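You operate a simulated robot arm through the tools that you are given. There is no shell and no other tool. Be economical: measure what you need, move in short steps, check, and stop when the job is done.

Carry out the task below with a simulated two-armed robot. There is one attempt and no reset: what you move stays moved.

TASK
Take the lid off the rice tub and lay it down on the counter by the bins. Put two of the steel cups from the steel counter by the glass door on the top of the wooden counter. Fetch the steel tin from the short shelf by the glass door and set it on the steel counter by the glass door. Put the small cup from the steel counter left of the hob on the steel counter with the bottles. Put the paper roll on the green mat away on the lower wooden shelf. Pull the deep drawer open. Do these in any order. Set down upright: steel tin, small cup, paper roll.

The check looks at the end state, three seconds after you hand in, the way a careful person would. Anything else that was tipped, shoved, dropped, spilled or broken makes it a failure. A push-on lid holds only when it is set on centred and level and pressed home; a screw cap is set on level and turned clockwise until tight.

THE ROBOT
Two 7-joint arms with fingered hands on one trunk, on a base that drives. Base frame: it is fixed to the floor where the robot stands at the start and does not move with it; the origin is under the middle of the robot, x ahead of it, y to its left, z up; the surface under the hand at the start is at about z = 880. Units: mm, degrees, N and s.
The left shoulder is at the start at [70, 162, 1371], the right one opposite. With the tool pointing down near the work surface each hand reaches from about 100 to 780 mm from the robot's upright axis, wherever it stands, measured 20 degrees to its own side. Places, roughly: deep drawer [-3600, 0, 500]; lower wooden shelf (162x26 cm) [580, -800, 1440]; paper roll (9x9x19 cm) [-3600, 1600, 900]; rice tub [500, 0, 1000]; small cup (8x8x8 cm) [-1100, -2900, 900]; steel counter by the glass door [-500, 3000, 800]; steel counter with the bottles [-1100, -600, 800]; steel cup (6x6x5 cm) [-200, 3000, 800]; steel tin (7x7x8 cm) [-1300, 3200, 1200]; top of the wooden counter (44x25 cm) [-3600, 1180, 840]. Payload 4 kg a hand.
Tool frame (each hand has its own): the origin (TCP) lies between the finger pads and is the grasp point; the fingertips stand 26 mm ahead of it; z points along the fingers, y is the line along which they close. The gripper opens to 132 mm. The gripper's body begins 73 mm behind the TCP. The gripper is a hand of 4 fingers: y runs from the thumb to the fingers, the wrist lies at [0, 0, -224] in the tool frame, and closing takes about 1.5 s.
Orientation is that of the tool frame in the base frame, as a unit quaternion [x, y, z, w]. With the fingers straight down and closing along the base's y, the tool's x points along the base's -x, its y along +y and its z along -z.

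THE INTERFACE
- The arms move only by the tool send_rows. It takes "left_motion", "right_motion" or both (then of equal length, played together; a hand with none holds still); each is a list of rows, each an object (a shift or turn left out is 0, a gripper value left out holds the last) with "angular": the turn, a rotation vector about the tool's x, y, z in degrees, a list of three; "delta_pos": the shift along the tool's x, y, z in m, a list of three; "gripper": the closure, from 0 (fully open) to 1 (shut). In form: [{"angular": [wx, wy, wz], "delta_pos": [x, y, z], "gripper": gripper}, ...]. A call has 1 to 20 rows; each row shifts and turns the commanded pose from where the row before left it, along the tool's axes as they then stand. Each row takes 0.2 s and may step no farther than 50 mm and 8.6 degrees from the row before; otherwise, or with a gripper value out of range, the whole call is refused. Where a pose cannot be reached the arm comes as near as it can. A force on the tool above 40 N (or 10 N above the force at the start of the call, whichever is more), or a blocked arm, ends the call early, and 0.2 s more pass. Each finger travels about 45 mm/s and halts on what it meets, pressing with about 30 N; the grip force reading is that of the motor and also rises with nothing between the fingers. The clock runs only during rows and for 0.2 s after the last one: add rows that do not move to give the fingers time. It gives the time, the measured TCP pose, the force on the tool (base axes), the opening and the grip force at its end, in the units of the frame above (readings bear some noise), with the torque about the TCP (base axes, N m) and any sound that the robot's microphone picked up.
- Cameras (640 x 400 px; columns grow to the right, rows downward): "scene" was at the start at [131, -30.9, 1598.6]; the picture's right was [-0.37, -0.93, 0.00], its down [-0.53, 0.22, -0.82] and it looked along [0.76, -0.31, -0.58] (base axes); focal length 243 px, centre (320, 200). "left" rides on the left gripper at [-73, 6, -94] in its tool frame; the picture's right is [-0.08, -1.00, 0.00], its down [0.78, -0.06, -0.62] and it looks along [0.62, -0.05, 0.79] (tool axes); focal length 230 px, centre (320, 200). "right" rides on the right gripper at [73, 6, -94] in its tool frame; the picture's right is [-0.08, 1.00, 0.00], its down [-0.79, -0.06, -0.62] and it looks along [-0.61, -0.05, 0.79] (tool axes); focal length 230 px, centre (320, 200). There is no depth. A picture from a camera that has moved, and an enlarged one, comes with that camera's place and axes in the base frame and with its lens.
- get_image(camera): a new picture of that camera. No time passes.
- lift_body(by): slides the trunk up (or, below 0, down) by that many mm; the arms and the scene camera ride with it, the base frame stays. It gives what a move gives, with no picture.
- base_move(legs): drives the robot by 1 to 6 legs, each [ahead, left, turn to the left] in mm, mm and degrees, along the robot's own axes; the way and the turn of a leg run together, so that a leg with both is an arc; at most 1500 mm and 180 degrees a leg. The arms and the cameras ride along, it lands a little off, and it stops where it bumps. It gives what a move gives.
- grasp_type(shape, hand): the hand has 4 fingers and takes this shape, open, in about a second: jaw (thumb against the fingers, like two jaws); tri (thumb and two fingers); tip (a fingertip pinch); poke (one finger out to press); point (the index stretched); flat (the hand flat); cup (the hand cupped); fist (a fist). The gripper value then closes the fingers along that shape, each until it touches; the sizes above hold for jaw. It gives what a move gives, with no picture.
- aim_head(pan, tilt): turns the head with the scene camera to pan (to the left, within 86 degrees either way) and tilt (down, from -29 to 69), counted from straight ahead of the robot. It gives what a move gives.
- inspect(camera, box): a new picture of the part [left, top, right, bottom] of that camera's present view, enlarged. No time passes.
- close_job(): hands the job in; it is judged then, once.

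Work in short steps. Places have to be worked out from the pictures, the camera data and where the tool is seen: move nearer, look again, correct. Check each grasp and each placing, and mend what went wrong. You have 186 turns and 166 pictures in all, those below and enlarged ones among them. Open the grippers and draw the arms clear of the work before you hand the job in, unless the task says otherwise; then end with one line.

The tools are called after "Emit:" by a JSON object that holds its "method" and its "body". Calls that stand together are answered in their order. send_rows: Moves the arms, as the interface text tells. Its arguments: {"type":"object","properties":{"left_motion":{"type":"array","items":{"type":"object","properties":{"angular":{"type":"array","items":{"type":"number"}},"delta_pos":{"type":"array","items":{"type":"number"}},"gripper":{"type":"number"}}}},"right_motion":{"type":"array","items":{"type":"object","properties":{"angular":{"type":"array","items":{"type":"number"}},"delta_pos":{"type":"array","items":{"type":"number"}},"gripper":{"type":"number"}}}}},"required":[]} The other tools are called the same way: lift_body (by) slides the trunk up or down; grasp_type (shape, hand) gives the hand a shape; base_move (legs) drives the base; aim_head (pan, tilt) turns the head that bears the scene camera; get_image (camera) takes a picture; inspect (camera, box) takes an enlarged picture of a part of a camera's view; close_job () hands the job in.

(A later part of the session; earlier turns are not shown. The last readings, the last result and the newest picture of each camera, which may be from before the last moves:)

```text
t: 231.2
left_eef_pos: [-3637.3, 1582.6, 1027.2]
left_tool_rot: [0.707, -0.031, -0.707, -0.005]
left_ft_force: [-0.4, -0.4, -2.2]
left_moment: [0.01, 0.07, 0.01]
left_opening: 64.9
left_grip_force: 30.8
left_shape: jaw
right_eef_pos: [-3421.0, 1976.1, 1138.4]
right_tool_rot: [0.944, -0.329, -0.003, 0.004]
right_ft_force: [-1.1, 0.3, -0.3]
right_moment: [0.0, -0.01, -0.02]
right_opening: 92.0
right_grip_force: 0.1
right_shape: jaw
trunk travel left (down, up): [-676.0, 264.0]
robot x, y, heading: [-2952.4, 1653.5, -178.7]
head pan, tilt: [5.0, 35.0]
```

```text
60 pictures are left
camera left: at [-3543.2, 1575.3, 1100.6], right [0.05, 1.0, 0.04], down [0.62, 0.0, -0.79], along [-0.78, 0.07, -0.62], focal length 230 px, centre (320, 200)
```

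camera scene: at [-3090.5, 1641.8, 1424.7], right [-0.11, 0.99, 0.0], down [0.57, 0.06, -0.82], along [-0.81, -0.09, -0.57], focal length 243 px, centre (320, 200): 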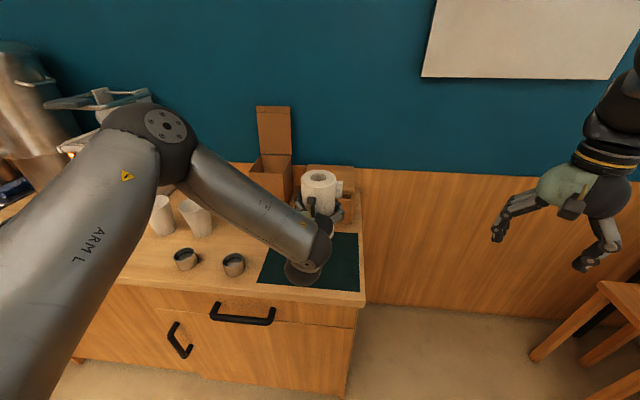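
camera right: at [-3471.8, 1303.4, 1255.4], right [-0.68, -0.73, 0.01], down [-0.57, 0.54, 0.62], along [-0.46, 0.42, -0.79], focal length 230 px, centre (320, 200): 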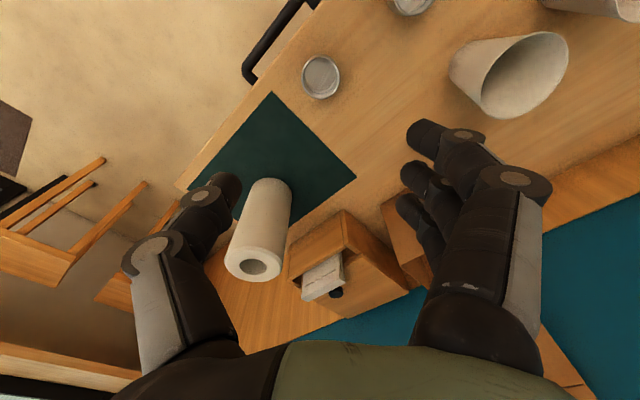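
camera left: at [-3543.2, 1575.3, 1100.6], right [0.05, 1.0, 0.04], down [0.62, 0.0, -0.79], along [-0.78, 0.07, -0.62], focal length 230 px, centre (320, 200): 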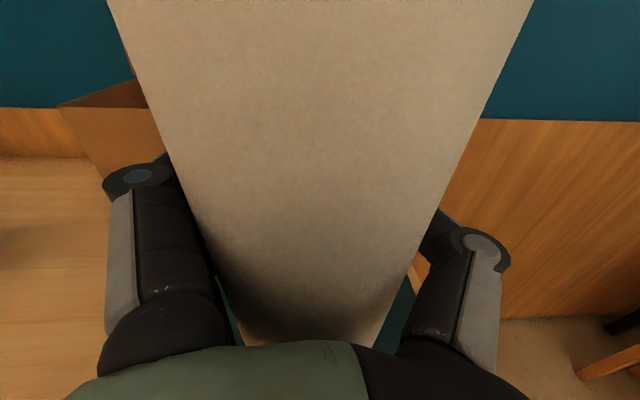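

Roll held upright. I back off, raise it, turn around and head back to the aisle.

Emit:
{"method": "base_move", "body": {"legs": [[-550, 0, 0], [0, -450, 0], [0, 0, -180], [1400, 0, 0]]}}

Emit:
{"method": "aim_head", "body": {"pan": -45, "tilt": 30}}

Emit:
{"method": "get_image", "body": {"camera": "scene"}}

```text
t: 250.5
left_eef_pos: [-353.1, 2195.9, 1026.1]
left_tool_rot: [0.032, 0.707, -0.006, 0.707]
left_ft_force: [0.8, 0.3, -2.2]
left_moment: [-0.01, -0.02, 0.0]
left_opening: 64.5
left_grip_force: 30.1
left_shape: jaw
right_eef_pos: [-570.4, 1802.6, 1138.1]
right_tool_rot: [0.331, 0.944, 0.004, 0.005]
right_ft_force: [-0.5, 0.4, 0.7]
right_moment: [0.02, -0.02, -0.01]
right_opening: 92.1
right_grip_force: 0.0
right_shape: jaw
trunk travel left (down, up): [-676.0, 264.0]
robot x, y, heading: [-1038.1, 2132.3, 1.2]
head pan, tilt: [5.0, 35.0]
```

```text
t: 251.7
left_eef_pos: [-352.0, 2195.7, 1027.7]
left_tool_rot: [0.032, 0.707, -0.006, 0.707]
left_ft_force: [0.6, 0.1, -2.6]
left_moment: [-0.01, -0.04, 0.03]
left_opening: 64.6
left_grip_force: 29.8
left_shape: jaw
right_eef_pos: [-571.0, 1802.1, 1138.4]
right_tool_rot: [0.33, 0.944, 0.005, 0.005]
right_ft_force: [0.1, -0.5, -0.4]
right_moment: [-0.01, -0.02, -0.02]
right_opening: 92.0
right_grip_force: 0.1
right_shape: jaw
trunk travel left (down, up): [-676.0, 264.0]
robot x, y, heading: [-1036.0, 2130.3, 1.2]
head pan, tilt: [-45.0, 30.0]
```

```text
59 pictures are left
camera scene: at [-923.6, 2069.4, 1432.6], right [-0.69, -0.72, 0.0], down [-0.36, 0.35, -0.87], along [0.62, -0.6, -0.5], focal length 243 px, centre (320, 200)
```

scene: 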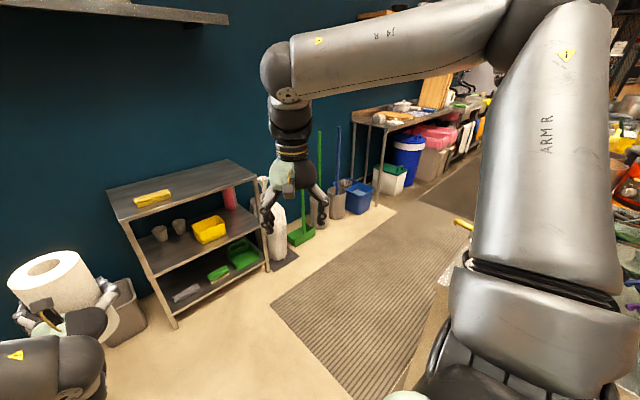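

The way is clear. I raise the trunk 200 mm and drive into the aisle to y≈−145.

Emit:
{"method": "lift_body", "body": {"by": 200}}

Emit:
{"method": "base_move", "body": {"legs": [[590, 0, -1.2], [0, -1400, 0], [0, -870, 0]]}}

Emit:
{"method": "aim_head", "body": {"pan": 5, "tilt": 10}}

Emit:
{"method": "get_image", "body": {"camera": "scene"}}

```text
t: 253.8
left_eef_pos: [-351.8, 2196.7, 1226.4]
left_tool_rot: [0.031, 0.707, -0.005, 0.707]
left_ft_force: [-0.9, 0.0, -2.4]
left_moment: [-0.03, 0.01, 0.02]
left_opening: 64.2
left_grip_force: 30.4
left_shape: jaw
right_eef_pos: [-569.3, 1800.7, 1339.1]
right_tool_rot: [0.33, 0.944, 0.004, 0.004]
right_ft_force: [0.1, -1.0, -0.3]
right_moment: [-0.03, 0.0, 0.01]
right_opening: 92.0
right_grip_force: 0.0
right_shape: jaw
trunk travel left (down, up): [-876.0, 64.0]
robot x, y, heading: [-1039.5, 2126.4, 0.8]
head pan, tilt: [-45.0, 30.0]
```

```text
t: 267.9
left_eef_pos: [286.0, -49.8, 1226.6]
left_tool_rot: [0.032, 0.707, -0.006, 0.707]
left_ft_force: [0.6, -0.2, -2.9]
left_moment: [-0.03, 0.0, -0.01]
left_opening: 64.3
left_grip_force: 29.8
left_shape: jaw
right_eef_pos: [68.9, -444.3, 1340.3]
right_tool_rot: [0.329, 0.944, 0.004, 0.003]
right_ft_force: [-0.5, 0.1, -0.4]
right_moment: [-0.04, -0.03, -0.03]
right_opening: 91.9
right_grip_force: 0.2
right_shape: jaw
trunk travel left (down, up): [-876.0, 64.0]
robot x, y, heading: [-400.9, -117.9, 1.2]
head pan, tilt: [-45.0, 30.0]
```

```text
t: 269.1
left_eef_pos: [285.7, -50.3, 1226.6]
left_tool_rot: [0.032, 0.707, -0.005, 0.707]
left_ft_force: [-0.3, 0.4, -2.4]
left_moment: [-0.04, -0.04, 0.0]
left_opening: 64.3
left_grip_force: 30.5
left_shape: jaw
right_eef_pos: [70.3, -443.3, 1338.1]
right_tool_rot: [0.329, 0.944, 0.004, 0.004]
right_ft_force: [0.4, -0.3, 0.1]
right_moment: [-0.01, -0.01, 0.04]
right_opening: 92.0
right_grip_force: 0.1
right_shape: jaw
trunk travel left (down, up): [-876.0, 64.0]
robot x, y, heading: [-400.1, -121.5, 1.2]
head pan, tilt: [5.0, 10.0]
```

```text
58 pictures are left
camera scene: at [-257.8, -105.8, 1664.9], right [0.11, -0.99, 0.0], down [-0.17, -0.02, -0.98], along [0.98, 0.11, -0.17], focal length 243 px, centre (320, 200)
```

scene: 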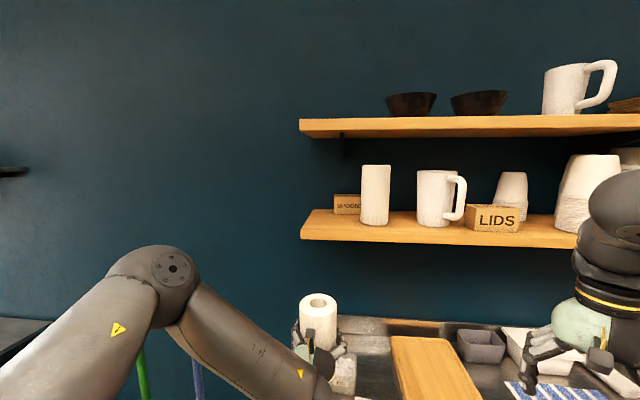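

The shelf's left end is free around y −45. I raise the trunk fully and lift the roll with the arm to z≈1570, then look.

Emit:
{"method": "lift_body", "body": {"by": 64}}

Emit:
{"method": "send_rows", "body": {"left_motion": [{"delta_pos": [-0.04, 0, 0]}, {"delta_pos": [-0.04, 0, 0]}, {"delta_pos": [-0.04, 0, 0]}, {"delta_pos": [-0.04, 0, 0]}, {"delta_pos": [-0.04, 0, 0]}, {"delta_pos": [-0.04, 0, 0]}, {"delta_pos": [-0.04, 0, 0]}, {}]}}

Emit:
{"method": "get_image", "body": {"camera": "left"}}

Emit:
{"method": "get_image", "body": {"camera": "scene"}}

```text
t: 270.1
left_eef_pos: [286.5, -50.9, 1291.0]
left_tool_rot: [0.031, 0.707, -0.006, 0.706]
left_ft_force: [-0.3, -0.1, -1.2]
left_moment: [0.0, -0.05, -0.01]
left_opening: 64.1
left_grip_force: 29.4
left_shape: jaw
right_eef_pos: [69.8, -444.8, 1403.0]
right_tool_rot: [0.329, 0.944, 0.004, 0.005]
right_ft_force: [-0.1, -0.1, 0.1]
right_moment: [0.01, 0.06, 0.0]
right_opening: 91.9
right_grip_force: 0.1
right_shape: jaw
trunk travel left (down, up): [-940.0, 0.0]
robot x, y, heading: [-401.0, -116.9, 1.5]
head pan, tilt: [5.0, 10.0]
```

```text
t: 271.9
left_eef_pos: [283.8, -60.0, 1570.1]
left_tool_rot: [0.032, 0.707, -0.006, 0.707]
left_ft_force: [0.0, -0.1, -1.9]
left_moment: [0.0, -0.09, -0.02]
left_opening: 64.3
left_grip_force: 29.8
left_shape: jaw
right_eef_pos: [69.6, -445.1, 1403.9]
right_tool_rot: [0.328, 0.945, 0.005, 0.005]
right_ft_force: [-0.1, 0.0, -0.4]
right_moment: [0.01, -0.02, -0.01]
right_opening: 92.0
right_grip_force: 0.1
right_shape: jaw
trunk travel left (down, up): [-940.0, 0.0]
robot x, y, heading: [-399.8, -122.9, 1.2]
head pan, tilt: [5.0, 10.0]
```

```text
57 pictures are left
camera left: at [191.8, -51.5, 1644.0], right [-0.05, -1.0, 0.04], down [-0.62, 0.0, -0.79], along [0.78, -0.07, -0.62], focal length 230 px, centre (320, 200)
```

left: 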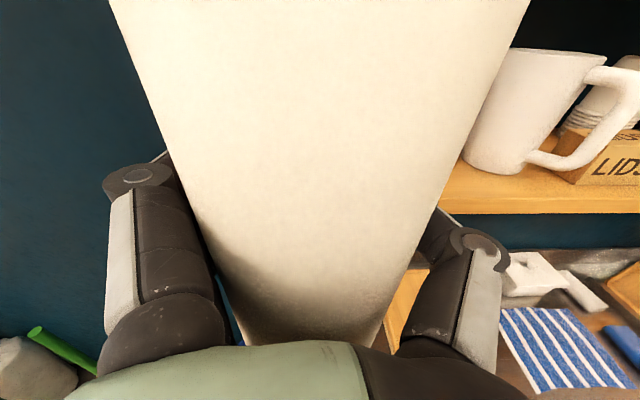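

```text
56 pictures are left
camera scene: at [-258.0, -106.2, 1728.9], right [0.11, -0.99, 0.0], down [-0.17, -0.02, -0.98], along [0.98, 0.11, -0.17], focal length 243 px, centre (320, 200)
```

scene: 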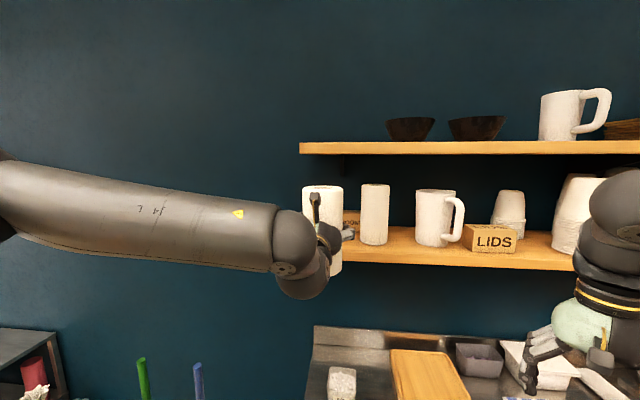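

I zoom in to measure the shelf's front edge height.

Emit:
{"method": "inspect", "body": {"camera": "scene", "box": [290, 130, 490, 280]}}

Emit:
{"method": "inspect", "body": {"camera": "left", "box": [420, 0, 640, 250]}}

```text
2.67 times, centred on (390, 205) of scene
camera zoom: at [-258.0, -106.2, 1728.9], right [0.11, -0.99, 0.0], down [-0.17, -0.02, -0.98], along [0.98, 0.11, -0.17], focal length 648 px, centre (133, 187)
```

zoom: 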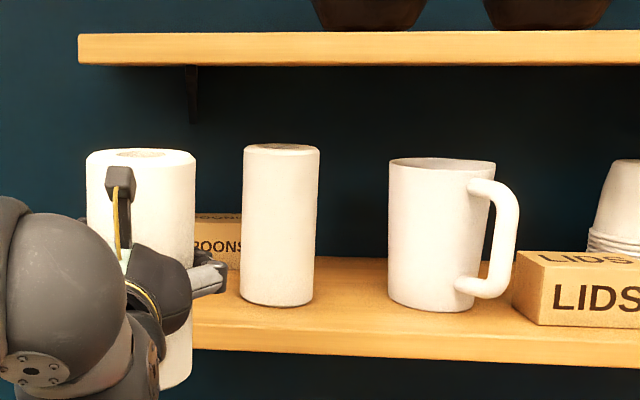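

```text
1.60 times, centred on (530, 125) of left
camera zoom: at [191.8, -51.5, 1644.0], right [-0.05, -1.0, 0.04], down [-0.62, 0.0, -0.79], along [0.78, -0.07, -0.62], focal length 368 px, centre (-16, 320)
```

zoom: 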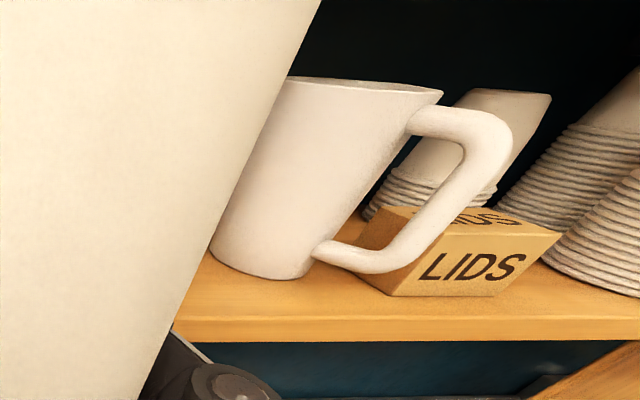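

Shelf top ≈1440–1450. I raise 20 mm more and drive forward so the roll is over the shelf at about [550,−54].

Emit:
{"method": "send_rows", "body": {"left_motion": [{"delta_pos": [-0.02, 0, 0]}, {}]}}

Emit:
{"method": "base_move", "body": {"legs": [[150, 0, 0]]}}

Emit:
{"method": "aim_head", "body": {"pan": 25, "tilt": 10}}

Emit:
{"method": "get_image", "body": {"camera": "scene"}}

```text
t: 272.5
left_eef_pos: [284.3, -60.1, 1591.9]
left_tool_rot: [0.031, 0.707, -0.005, 0.707]
left_ft_force: [-0.4, -0.5, -2.8]
left_moment: [0.0, -0.02, 0.02]
left_opening: 64.4
left_grip_force: 29.7
left_shape: jaw
right_eef_pos: [69.4, -443.9, 1402.6]
right_tool_rot: [0.329, 0.944, 0.004, 0.005]
right_ft_force: [0.2, 0.4, -0.2]
right_moment: [-0.03, -0.02, -0.02]
right_opening: 91.9
right_grip_force: 0.0
right_shape: jaw
trunk travel left (down, up): [-940.0, 0.0]
robot x, y, heading: [-398.7, -119.6, 1.6]
head pan, tilt: [5.0, 10.0]
```

```text
t: 273.9
left_eef_pos: [430.4, -59.4, 1592.6]
left_tool_rot: [0.031, 0.706, -0.006, 0.708]
left_ft_force: [-0.3, 0.0, -1.8]
left_moment: [-0.01, -0.05, 0.01]
left_opening: 64.5
left_grip_force: 29.7
left_shape: jaw
right_eef_pos: [216.1, -440.5, 1404.3]
right_tool_rot: [0.33, 0.944, 0.005, 0.007]
right_ft_force: [-0.2, -0.3, -0.7]
right_moment: [0.03, -0.02, -0.02]
right_opening: 91.9
right_grip_force: 0.0
right_shape: jaw
trunk travel left (down, up): [-940.0, 0.0]
robot x, y, heading: [-251.5, -117.3, 1.1]
head pan, tilt: [5.0, 10.0]
```

```text
t: 274.8
left_eef_pos: [436.7, -58.9, 1589.4]
left_tool_rot: [0.031, 0.707, -0.006, 0.707]
left_ft_force: [0.8, 1.0, -1.6]
left_moment: [0.03, -0.04, 0.0]
left_opening: 64.3
left_grip_force: 30.1
left_shape: jaw
right_eef_pos: [220.5, -440.6, 1402.6]
right_tool_rot: [0.329, 0.944, 0.003, 0.004]
right_ft_force: [0.5, 0.3, 0.4]
right_moment: [0.03, 0.05, -0.01]
right_opening: 92.3
right_grip_force: 0.1
right_shape: jaw
trunk travel left (down, up): [-940.0, 0.0]
robot x, y, heading: [-248.6, -113.8, 1.1]
head pan, tilt: [25.0, 10.0]
```

```text
53 pictures are left
camera scene: at [-115.4, -72.0, 1728.8], right [0.44, -0.9, 0.0], down [-0.16, -0.08, -0.98], along [0.88, 0.43, -0.17], focal length 243 px, centre (320, 200)
```

scene: 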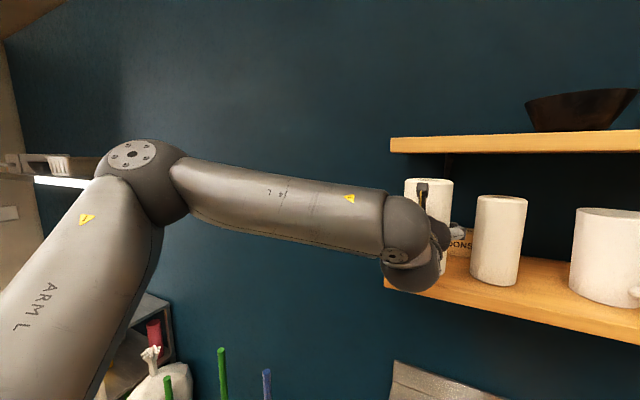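

Clear so far. I advance another 110 mm.

Emit:
{"method": "base_move", "body": {"legs": [[110, 0, 0]]}}

Emit:
{"method": "get_image", "body": {"camera": "left"}}

Emit:
{"method": "inspect", "body": {"camera": "scene", "box": [360, 100, 640, 320]}}

```text
t: 275.9
left_eef_pos: [532.5, -58.3, 1597.4]
left_tool_rot: [0.032, 0.704, -0.006, 0.71]
left_ft_force: [-1.1, -0.5, -1.7]
left_moment: [-0.02, -0.03, -0.03]
left_opening: 64.2
left_grip_force: 30.1
left_shape: jaw
right_eef_pos: [316.8, -439.3, 1408.0]
right_tool_rot: [0.33, 0.944, 0.006, 0.009]
right_ft_force: [-1.1, -0.2, -0.2]
right_moment: [0.0, -0.05, -0.02]
right_opening: 92.0
right_grip_force: 0.0
right_shape: jaw
trunk travel left (down, up): [-940.0, 0.0]
robot x, y, heading: [-142.4, -113.9, 1.2]
head pan, tilt: [25.0, 10.0]
```

```text
52 pictures are left
camera left: at [438.7, -48.4, 1669.2], right [-0.06, -1.0, 0.04], down [-0.61, 0.0, -0.79], along [0.79, -0.07, -0.61], focal length 230 px, centre (320, 200)
```

left: 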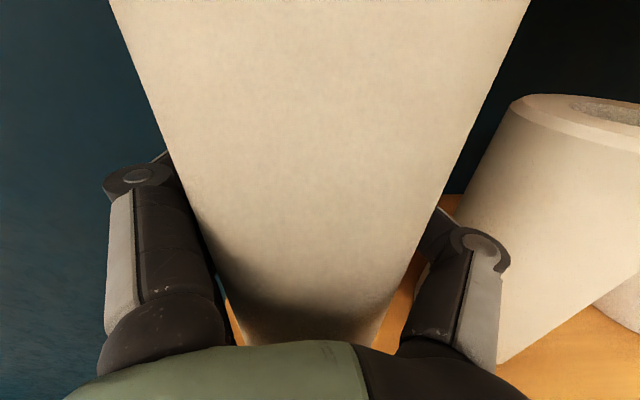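

```text
1.82 times, centred on (500, 210) of scene
camera zoom: at [-20.6, -69.9, 1730.0], right [0.44, -0.9, 0.0], down [-0.15, -0.08, -0.99], along [0.89, 0.43, -0.17], focal length 442 px, centre (-7, 182)
```

zoom: 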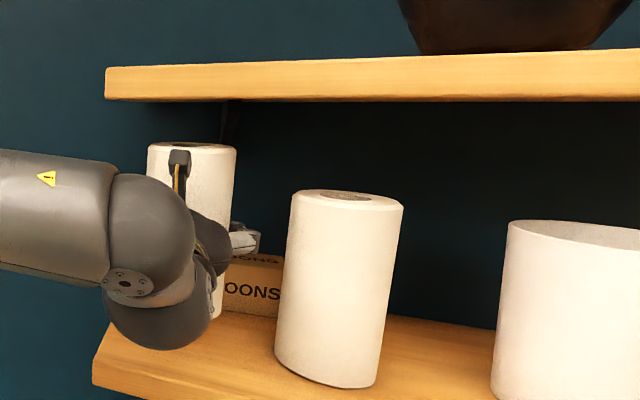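

Room is fine on both sides. I lower the roll: 30 mm, then small steps to contact.

Emit:
{"method": "send_rows", "body": {"left_motion": [{"delta_pos": [0.015, 0, 0]}, {"delta_pos": [0.015, 0, 0]}, {"delta_pos": [0.004, 0, 0]}, {"delta_pos": [0.004, 0, 0]}, {}]}}

Emit:
{"method": "inspect", "body": {"camera": "scene", "box": [360, 100, 640, 320]}}

```text
t: 277.1
left_eef_pos: [541.3, -56.1, 1553.1]
left_tool_rot: [0.033, 0.706, -0.007, 0.708]
left_ft_force: [-0.2, 0.4, -1.8]
left_moment: [0.0, -0.03, 0.0]
left_opening: 64.4
left_grip_force: 30.3
left_shape: jaw
right_eef_pos: [324.6, -438.9, 1404.5]
right_tool_rot: [0.33, 0.944, 0.003, 0.005]
right_ft_force: [-0.1, -0.4, 0.6]
right_moment: [0.03, 0.01, 0.01]
right_opening: 92.0
right_grip_force: 0.0
right_shape: jaw
trunk travel left (down, up): [-940.0, 0.0]
robot x, y, heading: [-143.6, -115.0, 1.0]
head pan, tilt: [25.0, 10.0]
```

```text
1.82 times, centred on (500, 210) of scene
camera zoom: at [-10.9, -69.8, 1729.1], right [0.44, -0.9, 0.0], down [-0.16, -0.08, -0.98], along [0.88, 0.43, -0.17], focal length 442 px, centre (-7, 182)
```

zoom: 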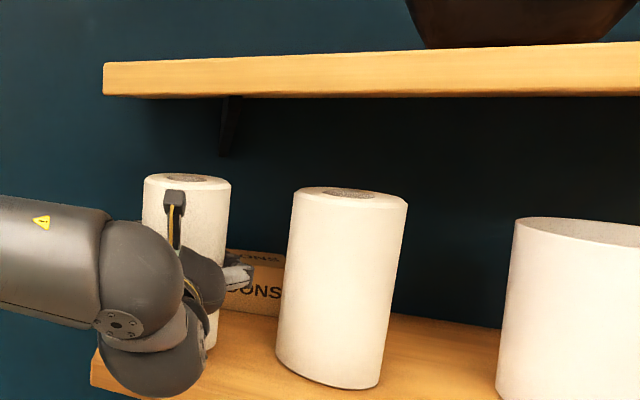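

No contact yet; continue in 3 mm steps.

Emit:
{"method": "send_rows", "body": {"left_motion": [{"delta_pos": [0.003, 0, 0]}, {"delta_pos": [0.003, 0, 0]}, {}]}}

Emit:
{"method": "send_rows", "body": {"left_motion": [{"delta_pos": [0.003, 0, 0]}, {"delta_pos": [0.003, 0, 0]}, {}]}}

```text
t: 277.9
left_eef_pos: [540.7, -55.4, 1548.4]
left_tool_rot: [0.033, 0.706, -0.007, 0.707]
left_ft_force: [-0.2, -0.2, -1.6]
left_moment: [-0.02, -0.04, 0.01]
left_opening: 64.3
left_grip_force: 30.4
left_shape: jaw
right_eef_pos: [325.1, -440.2, 1403.9]
right_tool_rot: [0.331, 0.944, 0.005, 0.005]
right_ft_force: [0.4, -0.3, -0.8]
right_moment: [-0.02, -0.04, -0.02]
right_opening: 91.9
right_grip_force: 0.1
right_shape: jaw
trunk travel left (down, up): [-940.0, 0.0]
robot x, y, heading: [-141.9, -110.9, 1.2]
head pan, tilt: [25.0, 10.0]
```

```text
t: 278.7
left_eef_pos: [540.8, -55.1, 1546.4]
left_tool_rot: [0.031, 0.703, -0.007, 0.71]
left_ft_force: [9.3, 0.0, 25.2]
left_moment: [0.23, 0.2, -0.14]
left_opening: 63.9
left_grip_force: 29.9
left_shape: jaw
right_eef_pos: [324.7, -440.5, 1403.5]
right_tool_rot: [0.33, 0.944, 0.004, 0.005]
right_ft_force: [0.0, -1.1, 0.1]
right_moment: [0.01, 0.01, -0.01]
right_opening: 91.9
right_grip_force: 0.0
right_shape: jaw
trunk travel left (down, up): [-940.0, 0.0]
robot x, y, heading: [-144.0, -112.8, 1.2]
head pan, tilt: [25.0, 10.0]
```

Contact. I ease 3 mm, open partially and check before backing off.

Emit:
{"method": "send_rows", "body": {"left_motion": [{"delta_pos": [-0.003, 0, 0]}, {"gripper": 0.5}, {"gripper": 0.4}, {"gripper": 0.3}, {}, {}, {}]}}

Emit:
{"method": "get_image", "body": {"camera": "left"}}

```text
t: 280.3
left_eef_pos: [542.5, -56.5, 1545.1]
left_tool_rot: [0.033, 0.706, -0.006, 0.707]
left_ft_force: [-0.4, 1.1, 0.1]
left_moment: [0.02, 0.03, 0.0]
left_opening: 92.0
left_grip_force: 0.1
left_shape: jaw
right_eef_pos: [324.8, -440.4, 1402.6]
right_tool_rot: [0.33, 0.944, 0.004, 0.006]
right_ft_force: [0.6, 0.0, 0.8]
right_moment: [-0.01, 0.03, 0.01]
right_opening: 91.8
right_grip_force: 0.2
right_shape: jaw
trunk travel left (down, up): [-940.0, 0.0]
robot x, y, heading: [-142.1, -114.8, 1.2]
head pan, tilt: [25.0, 10.0]
```

```text
49 pictures are left
camera left: at [450.1, -47.1, 1618.4], right [-0.06, -1.0, 0.04], down [-0.62, 0.0, -0.79], along [0.78, -0.07, -0.62], focal length 230 px, centre (320, 200)
```

left: 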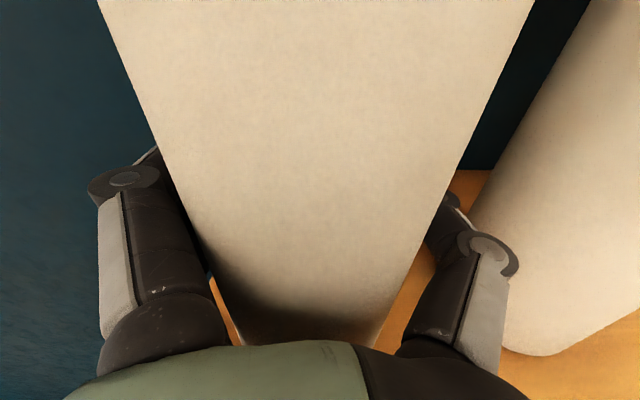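

Released and standing. I back straight off and look.

Emit:
{"method": "base_move", "body": {"legs": [[-200, 0, 0]]}}

Emit:
{"method": "get_image", "body": {"camera": "left"}}

Emit:
{"method": "get_image", "body": {"camera": "scene"}}

```text
t: 281.9
left_eef_pos: [350.5, -62.5, 1542.9]
left_tool_rot: [0.034, 0.708, -0.008, 0.706]
left_ft_force: [0.5, 0.7, 0.0]
left_moment: [0.0, -0.01, -0.02]
left_opening: 92.4
left_grip_force: 0.0
left_shape: jaw
right_eef_pos: [132.0, -445.4, 1401.1]
right_tool_rot: [0.332, 0.943, 0.005, 0.003]
right_ft_force: [0.1, 0.8, 0.6]
right_moment: [0.03, 0.07, -0.02]
right_opening: 92.0
right_grip_force: 0.0
right_shape: jaw
trunk travel left (down, up): [-940.0, 0.0]
robot x, y, heading: [-344.2, -118.0, 0.8]
head pan, tilt: [25.0, 10.0]
```

```text
48 pictures are left
camera left: at [257.2, -52.0, 1616.0], right [-0.06, -1.0, 0.04], down [-0.62, 0.0, -0.78], along [0.78, -0.07, -0.62], focal length 230 px, centre (320, 200)
```

left: 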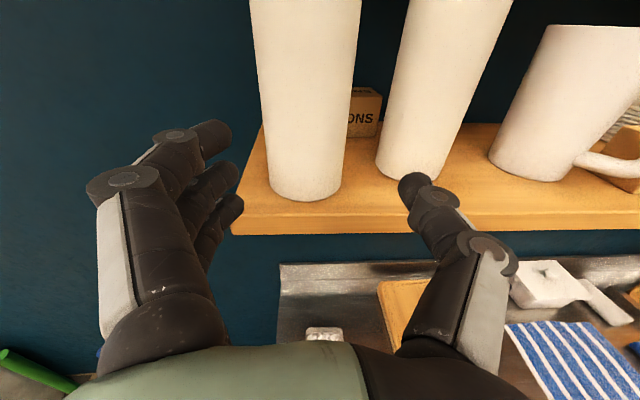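

```text
47 pictures are left
camera scene: at [-202.3, -73.8, 1728.3], right [0.44, -0.9, 0.0], down [-0.16, -0.08, -0.98], along [0.88, 0.43, -0.18], focal length 243 px, centre (320, 200)
```

scene: 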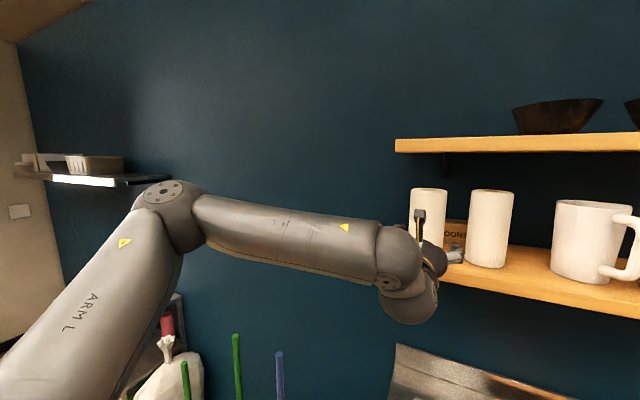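

The roll stands upright on the lower shelf. Next the small cup: I retract the left arm, turn around in the aisle with hands high, and look along it.

Emit:
{"method": "send_rows", "body": {"left_motion": [{"delta_pos": [0, 0, -0.045]}, {"delta_pos": [0, 0, -0.045]}, {"delta_pos": [0, 0, -0.045]}, {"delta_pos": [0, 0, -0.045]}, {}]}}

Emit:
{"method": "base_move", "body": {"legs": [[60, 0, 0], [0, 0, 178.5]]}}

Emit:
{"method": "aim_head", "body": {"pan": 30, "tilt": 35}}

Emit:
{"method": "get_image", "body": {"camera": "scene"}}

```text
t: 283.1
left_eef_pos: [167.8, -49.8, 1544.7]
left_tool_rot: [0.034, 0.707, -0.008, 0.707]
left_ft_force: [0.9, -0.3, 0.2]
left_moment: [0.01, 0.04, -0.02]
left_opening: 92.4
left_grip_force: 0.1
left_shape: jaw
right_eef_pos: [127.9, -443.2, 1403.6]
right_tool_rot: [0.332, 0.943, 0.004, 0.004]
right_ft_force: [0.8, 0.5, 0.0]
right_moment: [-0.02, 0.02, -0.03]
right_opening: 92.4
right_grip_force: 0.0
right_shape: jaw
trunk travel left (down, up): [-940.0, 0.0]
robot x, y, heading: [-343.3, -118.8, 1.0]
head pan, tilt: [25.0, 10.0]
```

```text
t: 291.5
left_eef_pos: [-787.5, -191.1, 1545.0]
left_tool_rot: [-0.707, 0.027, 0.707, 0.002]
left_ft_force: [0.2, 0.1, 0.2]
left_moment: [0.01, 0.04, -0.01]
left_opening: 92.3
left_grip_force: 0.2
left_shape: jaw
right_eef_pos: [-753.1, 203.1, 1402.3]
right_tool_rot: [0.946, -0.323, -0.006, 0.005]
right_ft_force: [-0.4, -1.2, -0.2]
right_moment: [-0.03, 0.0, 0.02]
right_opening: 92.1
right_grip_force: 0.1
right_shape: jaw
trunk travel left (down, up): [-940.0, 0.0]
robot x, y, heading: [-284.0, -118.5, -178.4]
head pan, tilt: [25.0, 10.0]
```

```text
t: 292.4
left_eef_pos: [-785.1, -190.0, 1545.9]
left_tool_rot: [-0.707, 0.027, 0.707, 0.002]
left_ft_force: [-0.2, -0.4, -0.6]
left_moment: [-0.02, 0.0, -0.02]
left_opening: 92.2
left_grip_force: 0.1
left_shape: jaw
right_eef_pos: [-754.7, 202.5, 1403.9]
right_tool_rot: [0.946, -0.324, -0.005, 0.005]
right_ft_force: [0.7, -0.4, -0.5]
right_moment: [0.02, -0.04, 0.0]
right_opening: 91.9
right_grip_force: 0.0
right_shape: jaw
trunk travel left (down, up): [-940.0, 0.0]
robot x, y, heading: [-281.7, -117.2, -178.2]
head pan, tilt: [30.0, 35.0]
```

```text
46 pictures are left
camera scene: at [-407.5, -162.5, 1688.9], right [-0.53, 0.85, 0.0], down [0.49, 0.3, -0.82], along [-0.7, -0.43, -0.57], focal length 243 px, centre (320, 200)
```

scene: 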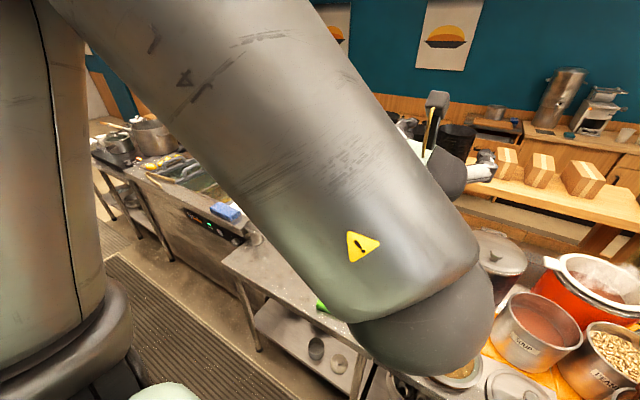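

The left arm blocks the view. I lower it and drive along the aisle toward y≈−2650, then look.

Emit:
{"method": "send_rows", "body": {"left_motion": [{"delta_pos": [0.045, 0, 0]}, {"delta_pos": [0.045, 0, 0]}, {"delta_pos": [0.045, 0, 0]}, {"delta_pos": [0.045, 0, 0]}, {"delta_pos": [0.045, 0, 0]}, {"delta_pos": [0.045, 0, 0]}, {}]}}

Emit:
{"method": "base_move", "body": {"legs": [[0, 0, -1.8], [0, 1300, 0], [0, 1200, 0]]}}

Emit:
{"method": "aim_head", "body": {"pan": 5, "tilt": 35}}

Emit:
{"method": "get_image", "body": {"camera": "scene"}}

```text
t: 294.2
left_eef_pos: [-883.7, -227.6, 1409.3]
left_tool_rot: [0.708, 0.027, -0.705, -0.009]
left_ft_force: [-0.3, -0.5, 0.7]
left_moment: [0.03, -0.02, -0.04]
left_opening: 92.2
left_grip_force: 0.0
left_shape: jaw
left hand out of reach, approached as far as the arm can: row 1, 2, 3, 4, 5, 6
right_eef_pos: [-754.1, 204.1, 1403.0]
right_tool_rot: [0.946, -0.324, -0.006, 0.005]
right_ft_force: [-0.2, 0.3, -0.3]
right_moment: [-0.02, 0.03, 0.0]
right_opening: 92.1
right_grip_force: 0.0
right_shape: jaw
trunk travel left (down, up): [-940.0, 0.0]
robot x, y, heading: [-283.0, -118.2, -177.9]
head pan, tilt: [30.0, 35.0]
stopped in row 7 (left hand): the arm was blocked; the commanded pose is now the measured one
```

```text
t: 306.8
left_eef_pos: [-858.6, -2717.7, 1410.2]
left_tool_rot: [0.709, 0.019, -0.705, -0.017]
left_ft_force: [0.3, -0.5, -0.2]
left_moment: [0.01, -0.02, -0.04]
left_opening: 92.3
left_grip_force: 0.0
left_shape: jaw
right_eef_pos: [-720.6, -2289.0, 1402.8]
right_tool_rot: [0.943, -0.333, -0.005, 0.004]
right_ft_force: [-0.4, -0.1, 1.0]
right_moment: [0.0, -0.02, 0.0]
right_opening: 91.8
right_grip_force: 0.1
right_shape: jaw
trunk travel left (down, up): [-940.0, 0.0]
robot x, y, heading: [-251.3, -2622.3, -179.1]
head pan, tilt: [30.0, 35.0]
```

```text
t: 307.7
left_eef_pos: [-858.9, -2719.1, 1410.0]
left_tool_rot: [0.709, 0.021, -0.705, -0.017]
left_ft_force: [-0.6, 1.3, 0.3]
left_moment: [-0.01, 0.0, -0.01]
left_opening: 92.4
left_grip_force: 0.0
left_shape: jaw
right_eef_pos: [-719.0, -2290.8, 1404.2]
right_tool_rot: [0.943, -0.333, -0.006, 0.005]
right_ft_force: [-0.2, 0.3, -0.2]
right_moment: [0.02, 0.0, 0.01]
right_opening: 92.0
right_grip_force: 0.2
right_shape: jaw
trunk travel left (down, up): [-940.0, 0.0]
robot x, y, heading: [-256.4, -2619.9, -179.3]
head pan, tilt: [5.0, 35.0]
```

```text
45 pictures are left
camera scene: at [-392.1, -2627.5, 1688.8], right [-0.1, 0.99, 0.0], down [0.57, 0.06, -0.82], along [-0.81, -0.08, -0.57], focal length 243 px, centre (320, 200)
```

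scene: 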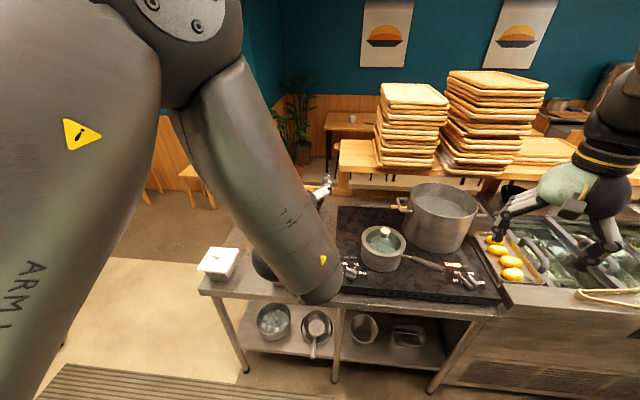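

The left arm hides the counter left of the hob. I drive further left 500 mm so it lies ahead-right, within the right hand's range.

Emit:
{"method": "base_move", "body": {"legs": [[0, 520, 0]]}}

Emit:
{"method": "aim_head", "body": {"pan": -15, "tilt": 40}}

Emit:
{"method": "get_image", "body": {"camera": "scene"}}

```text
t: 310.6
left_eef_pos: [-854.4, -3224.6, 1410.6]
left_tool_rot: [0.709, 0.019, -0.705, -0.017]
left_ft_force: [-0.3, -0.1, 0.3]
left_moment: [0.0, 0.05, 0.0]
left_opening: 92.5
left_grip_force: 0.1
left_shape: jaw
right_eef_pos: [-712.9, -2797.4, 1402.2]
right_tool_rot: [0.942, -0.335, -0.004, 0.005]
right_ft_force: [-0.3, -0.6, -0.1]
right_moment: [-0.01, 0.01, -0.01]
right_opening: 92.1
right_grip_force: 0.1
right_shape: jaw
trunk travel left (down, up): [-940.0, 0.0]
robot x, y, heading: [-244.4, -3129.7, -179.5]
head pan, tilt: [5.0, 35.0]
```

```text
t: 311.5
left_eef_pos: [-853.9, -3227.0, 1411.7]
left_tool_rot: [0.709, 0.019, -0.705, -0.018]
left_ft_force: [0.0, 1.0, -1.2]
left_moment: [-0.02, 0.05, 0.0]
left_opening: 92.7
left_grip_force: 0.1
left_shape: jaw
right_eef_pos: [-713.4, -2799.3, 1403.4]
right_tool_rot: [0.943, -0.334, -0.006, 0.004]
right_ft_force: [0.3, -0.1, 0.1]
right_moment: [-0.01, 0.02, -0.02]
right_opening: 92.0
right_grip_force: 0.0
right_shape: jaw
trunk travel left (down, up): [-940.0, 0.0]
robot x, y, heading: [-245.8, -3131.7, -179.3]
head pan, tilt: [-15.0, 40.0]
```

```text
44 pictures are left
camera scene: at [-380.7, -3107.2, 1681.3], right [0.25, 0.97, 0.0], down [0.62, -0.16, -0.77], along [-0.74, 0.19, -0.64], focal length 243 px, centre (320, 200)
```

scene: 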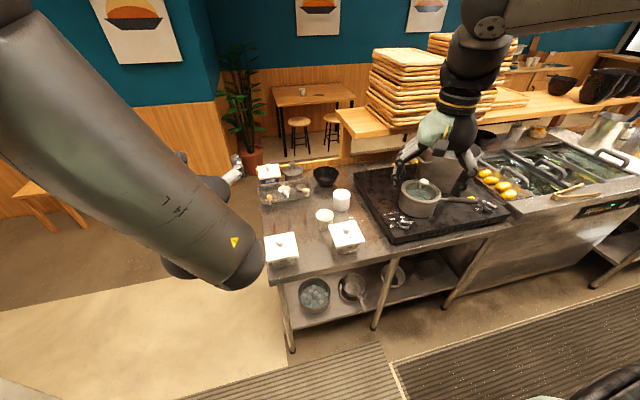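

I zoom into the counter to find the small cup.

Emit:
{"method": "inspect", "body": {"camera": "scene", "box": [250, 150, 410, 280]}}

```text
3.08 times, centred on (330, 215) of scene
camera zoom: at [-380.7, -3107.2, 1681.3], right [0.25, 0.97, 0.0], down [0.62, -0.16, -0.77], along [-0.74, 0.19, -0.64], focal length 748 px, centre (289, 154)
```

zoom: 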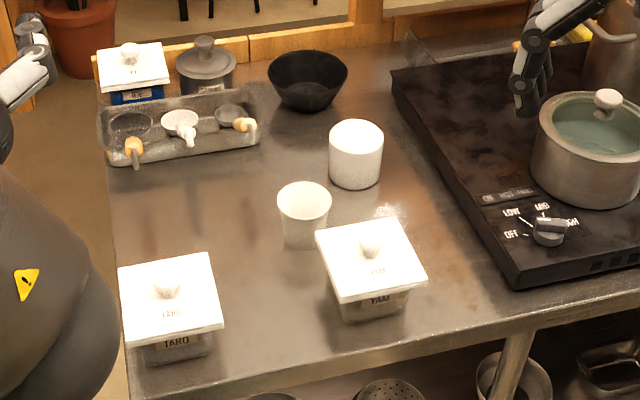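

Two candidates; I zoom closer.

Emit:
{"method": "inspect", "body": {"camera": "scene", "box": [305, 180, 365, 220]}}

```text
10.00 times, centred on (335, 200) of scene
camera zoom: at [-380.7, -3107.2, 1681.3], right [0.25, 0.97, 0.0], down [0.62, -0.16, -0.77], along [-0.74, 0.19, -0.64], focal length 2430 px, centre (170, 200)
```

zoom: 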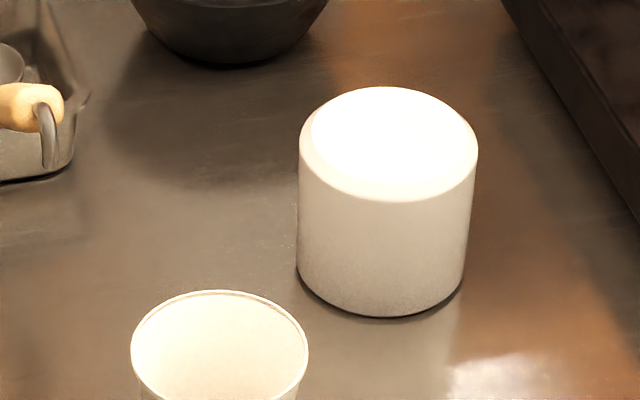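

The front, rimmed one is the small cup, at about [-1126,-2892]; the Yam tub is close on its near side, so I'll close along y. I drive in, turn the right hand back to neutral, and lower the trunk partway.

Emit:
{"method": "base_move", "body": {"legs": [[275, 70, 0]]}}

Emit:
{"method": "send_rows", "body": {"right_motion": [{"angular": [0, 0, -8]}, {"angular": [0, 0, -8]}, {"angular": [0, 0, -8]}, {"angular": [0, 0, -8]}, {"angular": [0, 0, -7]}, {}]}}

Emit:
{"method": "lift_body", "body": {"by": -270}}

Emit:
{"method": "get_image", "body": {"camera": "right"}}

Emit:
{"method": "get_image", "body": {"camera": "scene"}}

```text
t: 313.4
left_eef_pos: [-1122.1, -3296.9, 1411.2]
left_tool_rot: [0.708, 0.017, -0.706, -0.019]
left_ft_force: [0.3, 0.1, 0.5]
left_moment: [0.03, -0.02, 0.01]
left_opening: 92.5
left_grip_force: 0.0
left_shape: jaw
right_eef_pos: [-980.6, -2869.3, 1404.4]
right_tool_rot: [0.942, -0.337, -0.006, 0.005]
right_ft_force: [0.9, -0.5, 0.1]
right_moment: [0.01, 0.04, 0.01]
right_opening: 92.0
right_grip_force: 0.0
right_shape: jaw
trunk travel left (down, up): [-940.0, 0.0]
robot x, y, heading: [-518.6, -3204.8, -179.6]
head pan, tilt: [-15.0, 40.0]
```

```text
t: 314.8
left_eef_pos: [-1126.4, -3298.8, 1410.4]
left_tool_rot: [0.709, 0.018, -0.705, -0.02]
left_ft_force: [0.0, 0.0, 0.3]
left_moment: [0.02, -0.02, -0.01]
left_opening: 92.4
left_grip_force: 0.1
left_shape: jaw
right_eef_pos: [-983.9, -2870.0, 1403.0]
right_tool_rot: [1.0, -0.001, -0.006, 0.003]
right_ft_force: [-0.2, 0.5, 0.6]
right_moment: [-0.02, 0.02, 0.02]
right_opening: 92.3
right_grip_force: 0.0
right_shape: jaw
trunk travel left (down, up): [-940.0, 0.0]
robot x, y, heading: [-516.9, -3200.9, -179.5]
head pan, tilt: [-15.0, 40.0]
```

```text
t: 317.6
left_eef_pos: [-1126.2, -3297.5, 1139.7]
left_tool_rot: [0.709, 0.018, -0.705, -0.019]
left_ft_force: [-0.6, 0.3, 0.0]
left_moment: [0.01, 0.0, -0.03]
left_opening: 92.2
left_grip_force: 0.0
left_shape: jaw
right_eef_pos: [-984.1, -2870.9, 1132.8]
right_tool_rot: [1.0, -0.003, -0.006, 0.003]
right_ft_force: [0.1, -0.3, 0.0]
right_moment: [0.01, 0.03, -0.05]
right_opening: 91.8
right_grip_force: 0.1
right_shape: jaw
trunk travel left (down, up): [-670.0, 270.0]
robot x, y, heading: [-518.9, -3203.9, -179.9]
head pan, tilt: [-15.0, 40.0]
```

```text
41 pictures are left
camera right: at [-908.4, -2873.9, 1225.3], right [-0.08, -1.0, 0.01], down [-0.78, 0.07, 0.63], along [-0.62, 0.05, -0.78], focal length 230 px, centre (320, 200)
```

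right: 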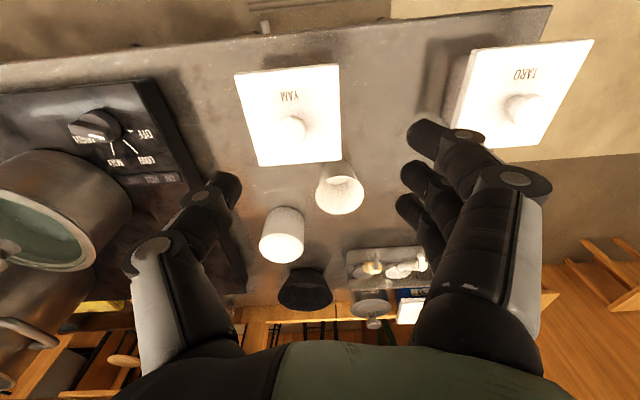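

```text
40 pictures are left
camera scene: at [-652.2, -3179.4, 1411.3], right [0.25, 0.97, 0.0], down [0.62, -0.16, -0.77], along [-0.74, 0.19, -0.64], focal length 243 px, centre (320, 200)
```

scene: 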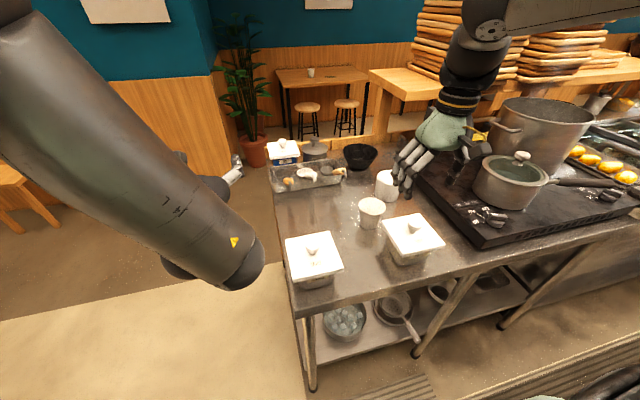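

Cup rim at about [-1155,-2886,910]. I move the right hand above it.

Emit:
{"method": "send_rows", "body": {"right_motion": [{"delta_pos": [-0.043, 0.004, 0]}, {"delta_pos": [-0.043, 0.004, 0]}, {"delta_pos": [-0.043, 0.004, 0]}, {"delta_pos": [-0.042, 0.003, 0]}, {}]}}

Emit:
{"method": "get_image", "body": {"camera": "right"}}

```text
t: 318.8
left_eef_pos: [-1125.5, -3298.7, 1139.9]
left_tool_rot: [0.709, 0.018, -0.705, -0.019]
left_ft_force: [0.3, 0.5, -0.1]
left_moment: [0.0, 0.01, -0.02]
left_opening: 92.2
left_grip_force: 0.0
left_shape: jaw
right_eef_pos: [-1111.4, -2870.3, 1105.3]
right_tool_rot: [1.0, -0.003, -0.01, 0.005]
right_ft_force: [-0.4, 0.2, 0.3]
right_moment: [-0.02, 0.02, 0.0]
right_opening: 92.1
right_grip_force: 0.0
right_shape: jaw
right hand out of reach, approached as far as the arm can: row 3, 4
trunk travel left (down, up): [-670.0, 270.0]
robot x, y, heading: [-516.9, -3202.3, -179.7]
head pan, tilt: [-15.0, 40.0]
```

```text
39 pictures are left
camera right: at [-1036.5, -2873.9, 1196.8], right [-0.08, -1.0, 0.01], down [-0.77, 0.07, 0.63], along [-0.63, 0.04, -0.77], focal length 230 px, centre (320, 200)
```

right: 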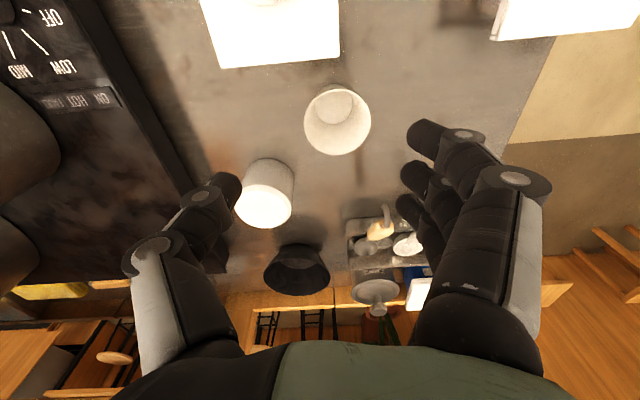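

Cup ≈[-1145,-2890]. Lowering the trunk 90 mm for reach, then closing the last offset.

Emit:
{"method": "lift_body", "body": {"by": -90}}

Emit:
{"method": "send_rows", "body": {"right_motion": [{"delta_pos": [-0.017, 0.01, 0]}, {"delta_pos": [-0.017, 0.01, 0]}, {}]}}

Emit:
{"method": "get_image", "body": {"camera": "right"}}

```text
t: 320.0
left_eef_pos: [-1125.0, -3297.5, 1050.9]
left_tool_rot: [0.708, 0.017, -0.705, -0.02]
left_ft_force: [0.2, 0.4, 0.4]
left_moment: [0.0, 0.0, 0.0]
left_opening: 92.3
left_grip_force: 0.0
left_shape: jaw
right_eef_pos: [-1112.0, -2871.2, 1014.9]
right_tool_rot: [1.0, -0.003, -0.011, 0.005]
right_ft_force: [0.3, 0.1, -0.5]
right_moment: [0.01, -0.02, 0.03]
right_opening: 92.0
right_grip_force: 0.1
right_shape: jaw
trunk travel left (down, up): [-580.0, 360.0]
robot x, y, heading: [-520.7, -3201.4, -179.6]
head pan, tilt: [-15.0, 40.0]
```

```text
t: 320.8
left_eef_pos: [-1125.0, -3298.0, 1050.6]
left_tool_rot: [0.709, 0.016, -0.705, -0.019]
left_ft_force: [-0.9, 0.0, 0.3]
left_moment: [0.03, 0.01, 0.01]
left_opening: 92.4
left_grip_force: 0.0
left_shape: jaw
right_eef_pos: [-1120.1, -2881.2, 1001.0]
right_tool_rot: [1.0, -0.003, -0.013, 0.005]
right_ft_force: [-0.4, 0.3, -0.5]
right_moment: [0.0, 0.03, 0.0]
right_opening: 91.8
right_grip_force: 0.1
right_shape: jaw
right hand out of reach, approached as far as the arm can: row 1, 2
trunk travel left (down, up): [-580.0, 360.0]
robot x, y, heading: [-522.6, -3198.5, -179.8]
head pan, tilt: [-15.0, 40.0]
```

```text
38 pictures are left
camera right: at [-1044.7, -2884.3, 1091.9], right [-0.08, -1.0, 0.01], down [-0.77, 0.07, 0.64], along [-0.63, 0.04, -0.77], focal length 230 px, centre (320, 200)
```

right: 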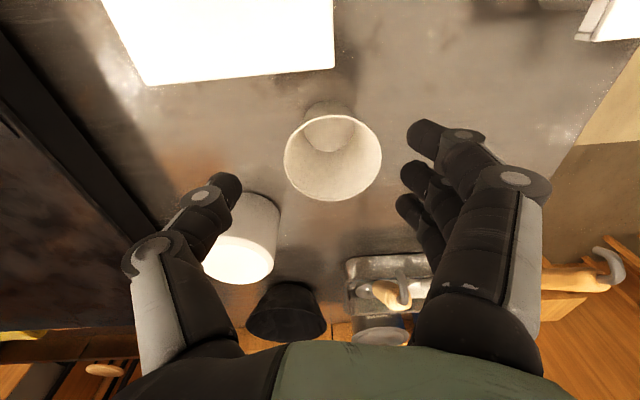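

I drive forward 27 mm and 9 mm left to centre over the cup.

Emit:
{"method": "base_move", "body": {"legs": [[27, 9, 0]]}}

Emit:
{"method": "get_image", "body": {"camera": "right"}}

```text
t: 321.7
left_eef_pos: [-1151.4, -3306.0, 1051.9]
left_tool_rot: [0.708, 0.017, -0.706, -0.019]
left_ft_force: [-0.2, 0.4, -0.5]
left_moment: [-0.02, -0.01, 0.01]
left_opening: 92.6
left_grip_force: 0.0
left_shape: jaw
right_eef_pos: [-1145.3, -2888.9, 1001.2]
right_tool_rot: [1.0, -0.004, -0.014, 0.006]
right_ft_force: [-0.1, 0.2, -0.4]
right_moment: [-0.03, 0.01, 0.02]
right_opening: 92.0
right_grip_force: 0.1
right_shape: jaw
trunk travel left (down, up): [-580.0, 360.0]
robot x, y, heading: [-541.0, -3212.0, -179.4]
head pan, tilt: [-15.0, 40.0]
```

```text
37 pictures are left
camera right: at [-1069.0, -2892.3, 1092.9], right [-0.08, -1.0, 0.01], down [-0.77, 0.07, 0.64], along [-0.64, 0.04, -0.77], focal length 230 px, centre (320, 200)
```

right: 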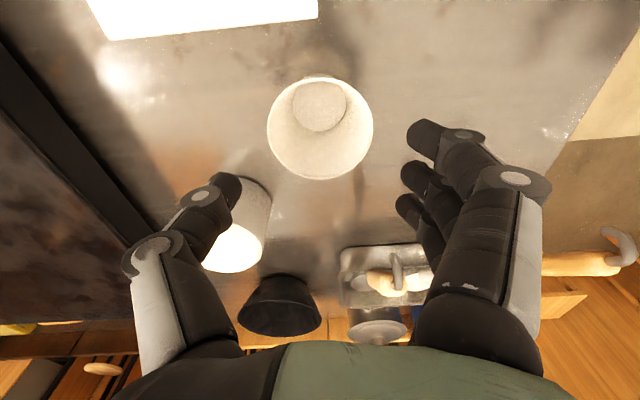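

Centred over the cup, with the lid corner ≥60 mm from the fingers. I lower 85 mm and check.

Emit:
{"method": "lift_body", "body": {"by": -85}}

Emit:
{"method": "get_image", "body": {"camera": "right"}}

Emit:
{"method": "inspect", "body": {"camera": "scene", "box": [260, 120, 480, 300]}}

```text
t: 322.9
left_eef_pos: [-1150.8, -3305.8, 964.9]
left_tool_rot: [0.709, 0.017, -0.705, -0.02]
left_ft_force: [0.3, -0.8, -0.5]
left_moment: [-0.01, 0.02, -0.01]
left_opening: 92.6
left_grip_force: 0.1
left_shape: jaw
right_eef_pos: [-1147.7, -2890.0, 916.5]
right_tool_rot: [1.0, -0.004, -0.013, 0.006]
right_ft_force: [-0.1, -0.1, 0.6]
right_moment: [-0.02, 0.0, 0.03]
right_opening: 92.0
right_grip_force: 0.0
right_shape: jaw
trunk travel left (down, up): [-495.0, 445.0]
robot x, y, heading: [-545.2, -3209.2, -179.6]
head pan, tilt: [-15.0, 40.0]
```

```text
36 pictures are left
camera right: at [-1070.7, -2892.8, 1007.1], right [-0.08, -1.0, 0.01], down [-0.77, 0.07, 0.64], along [-0.63, 0.04, -0.77], focal length 230 px, centre (320, 200)
```

right: 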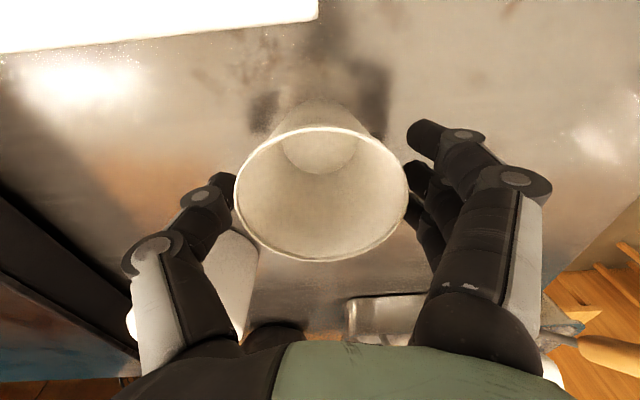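

```text
2.22 times, centred on (370, 210) of scene
camera zoom: at [-678.5, -3188.3, 1236.3], right [0.25, 0.97, 0.0], down [0.62, -0.16, -0.77], along [-0.74, 0.19, -0.64], focal length 540 px, centre (209, 178)
```

zoom: 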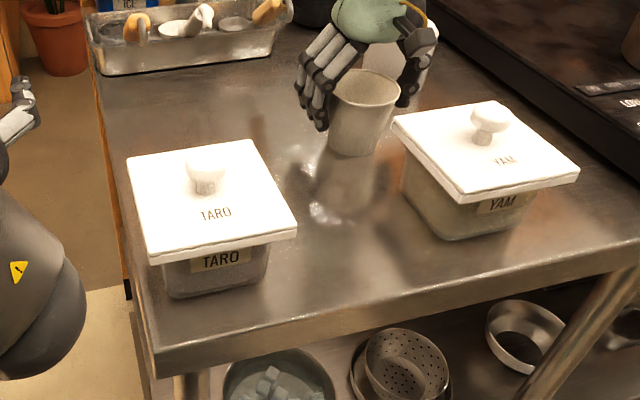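

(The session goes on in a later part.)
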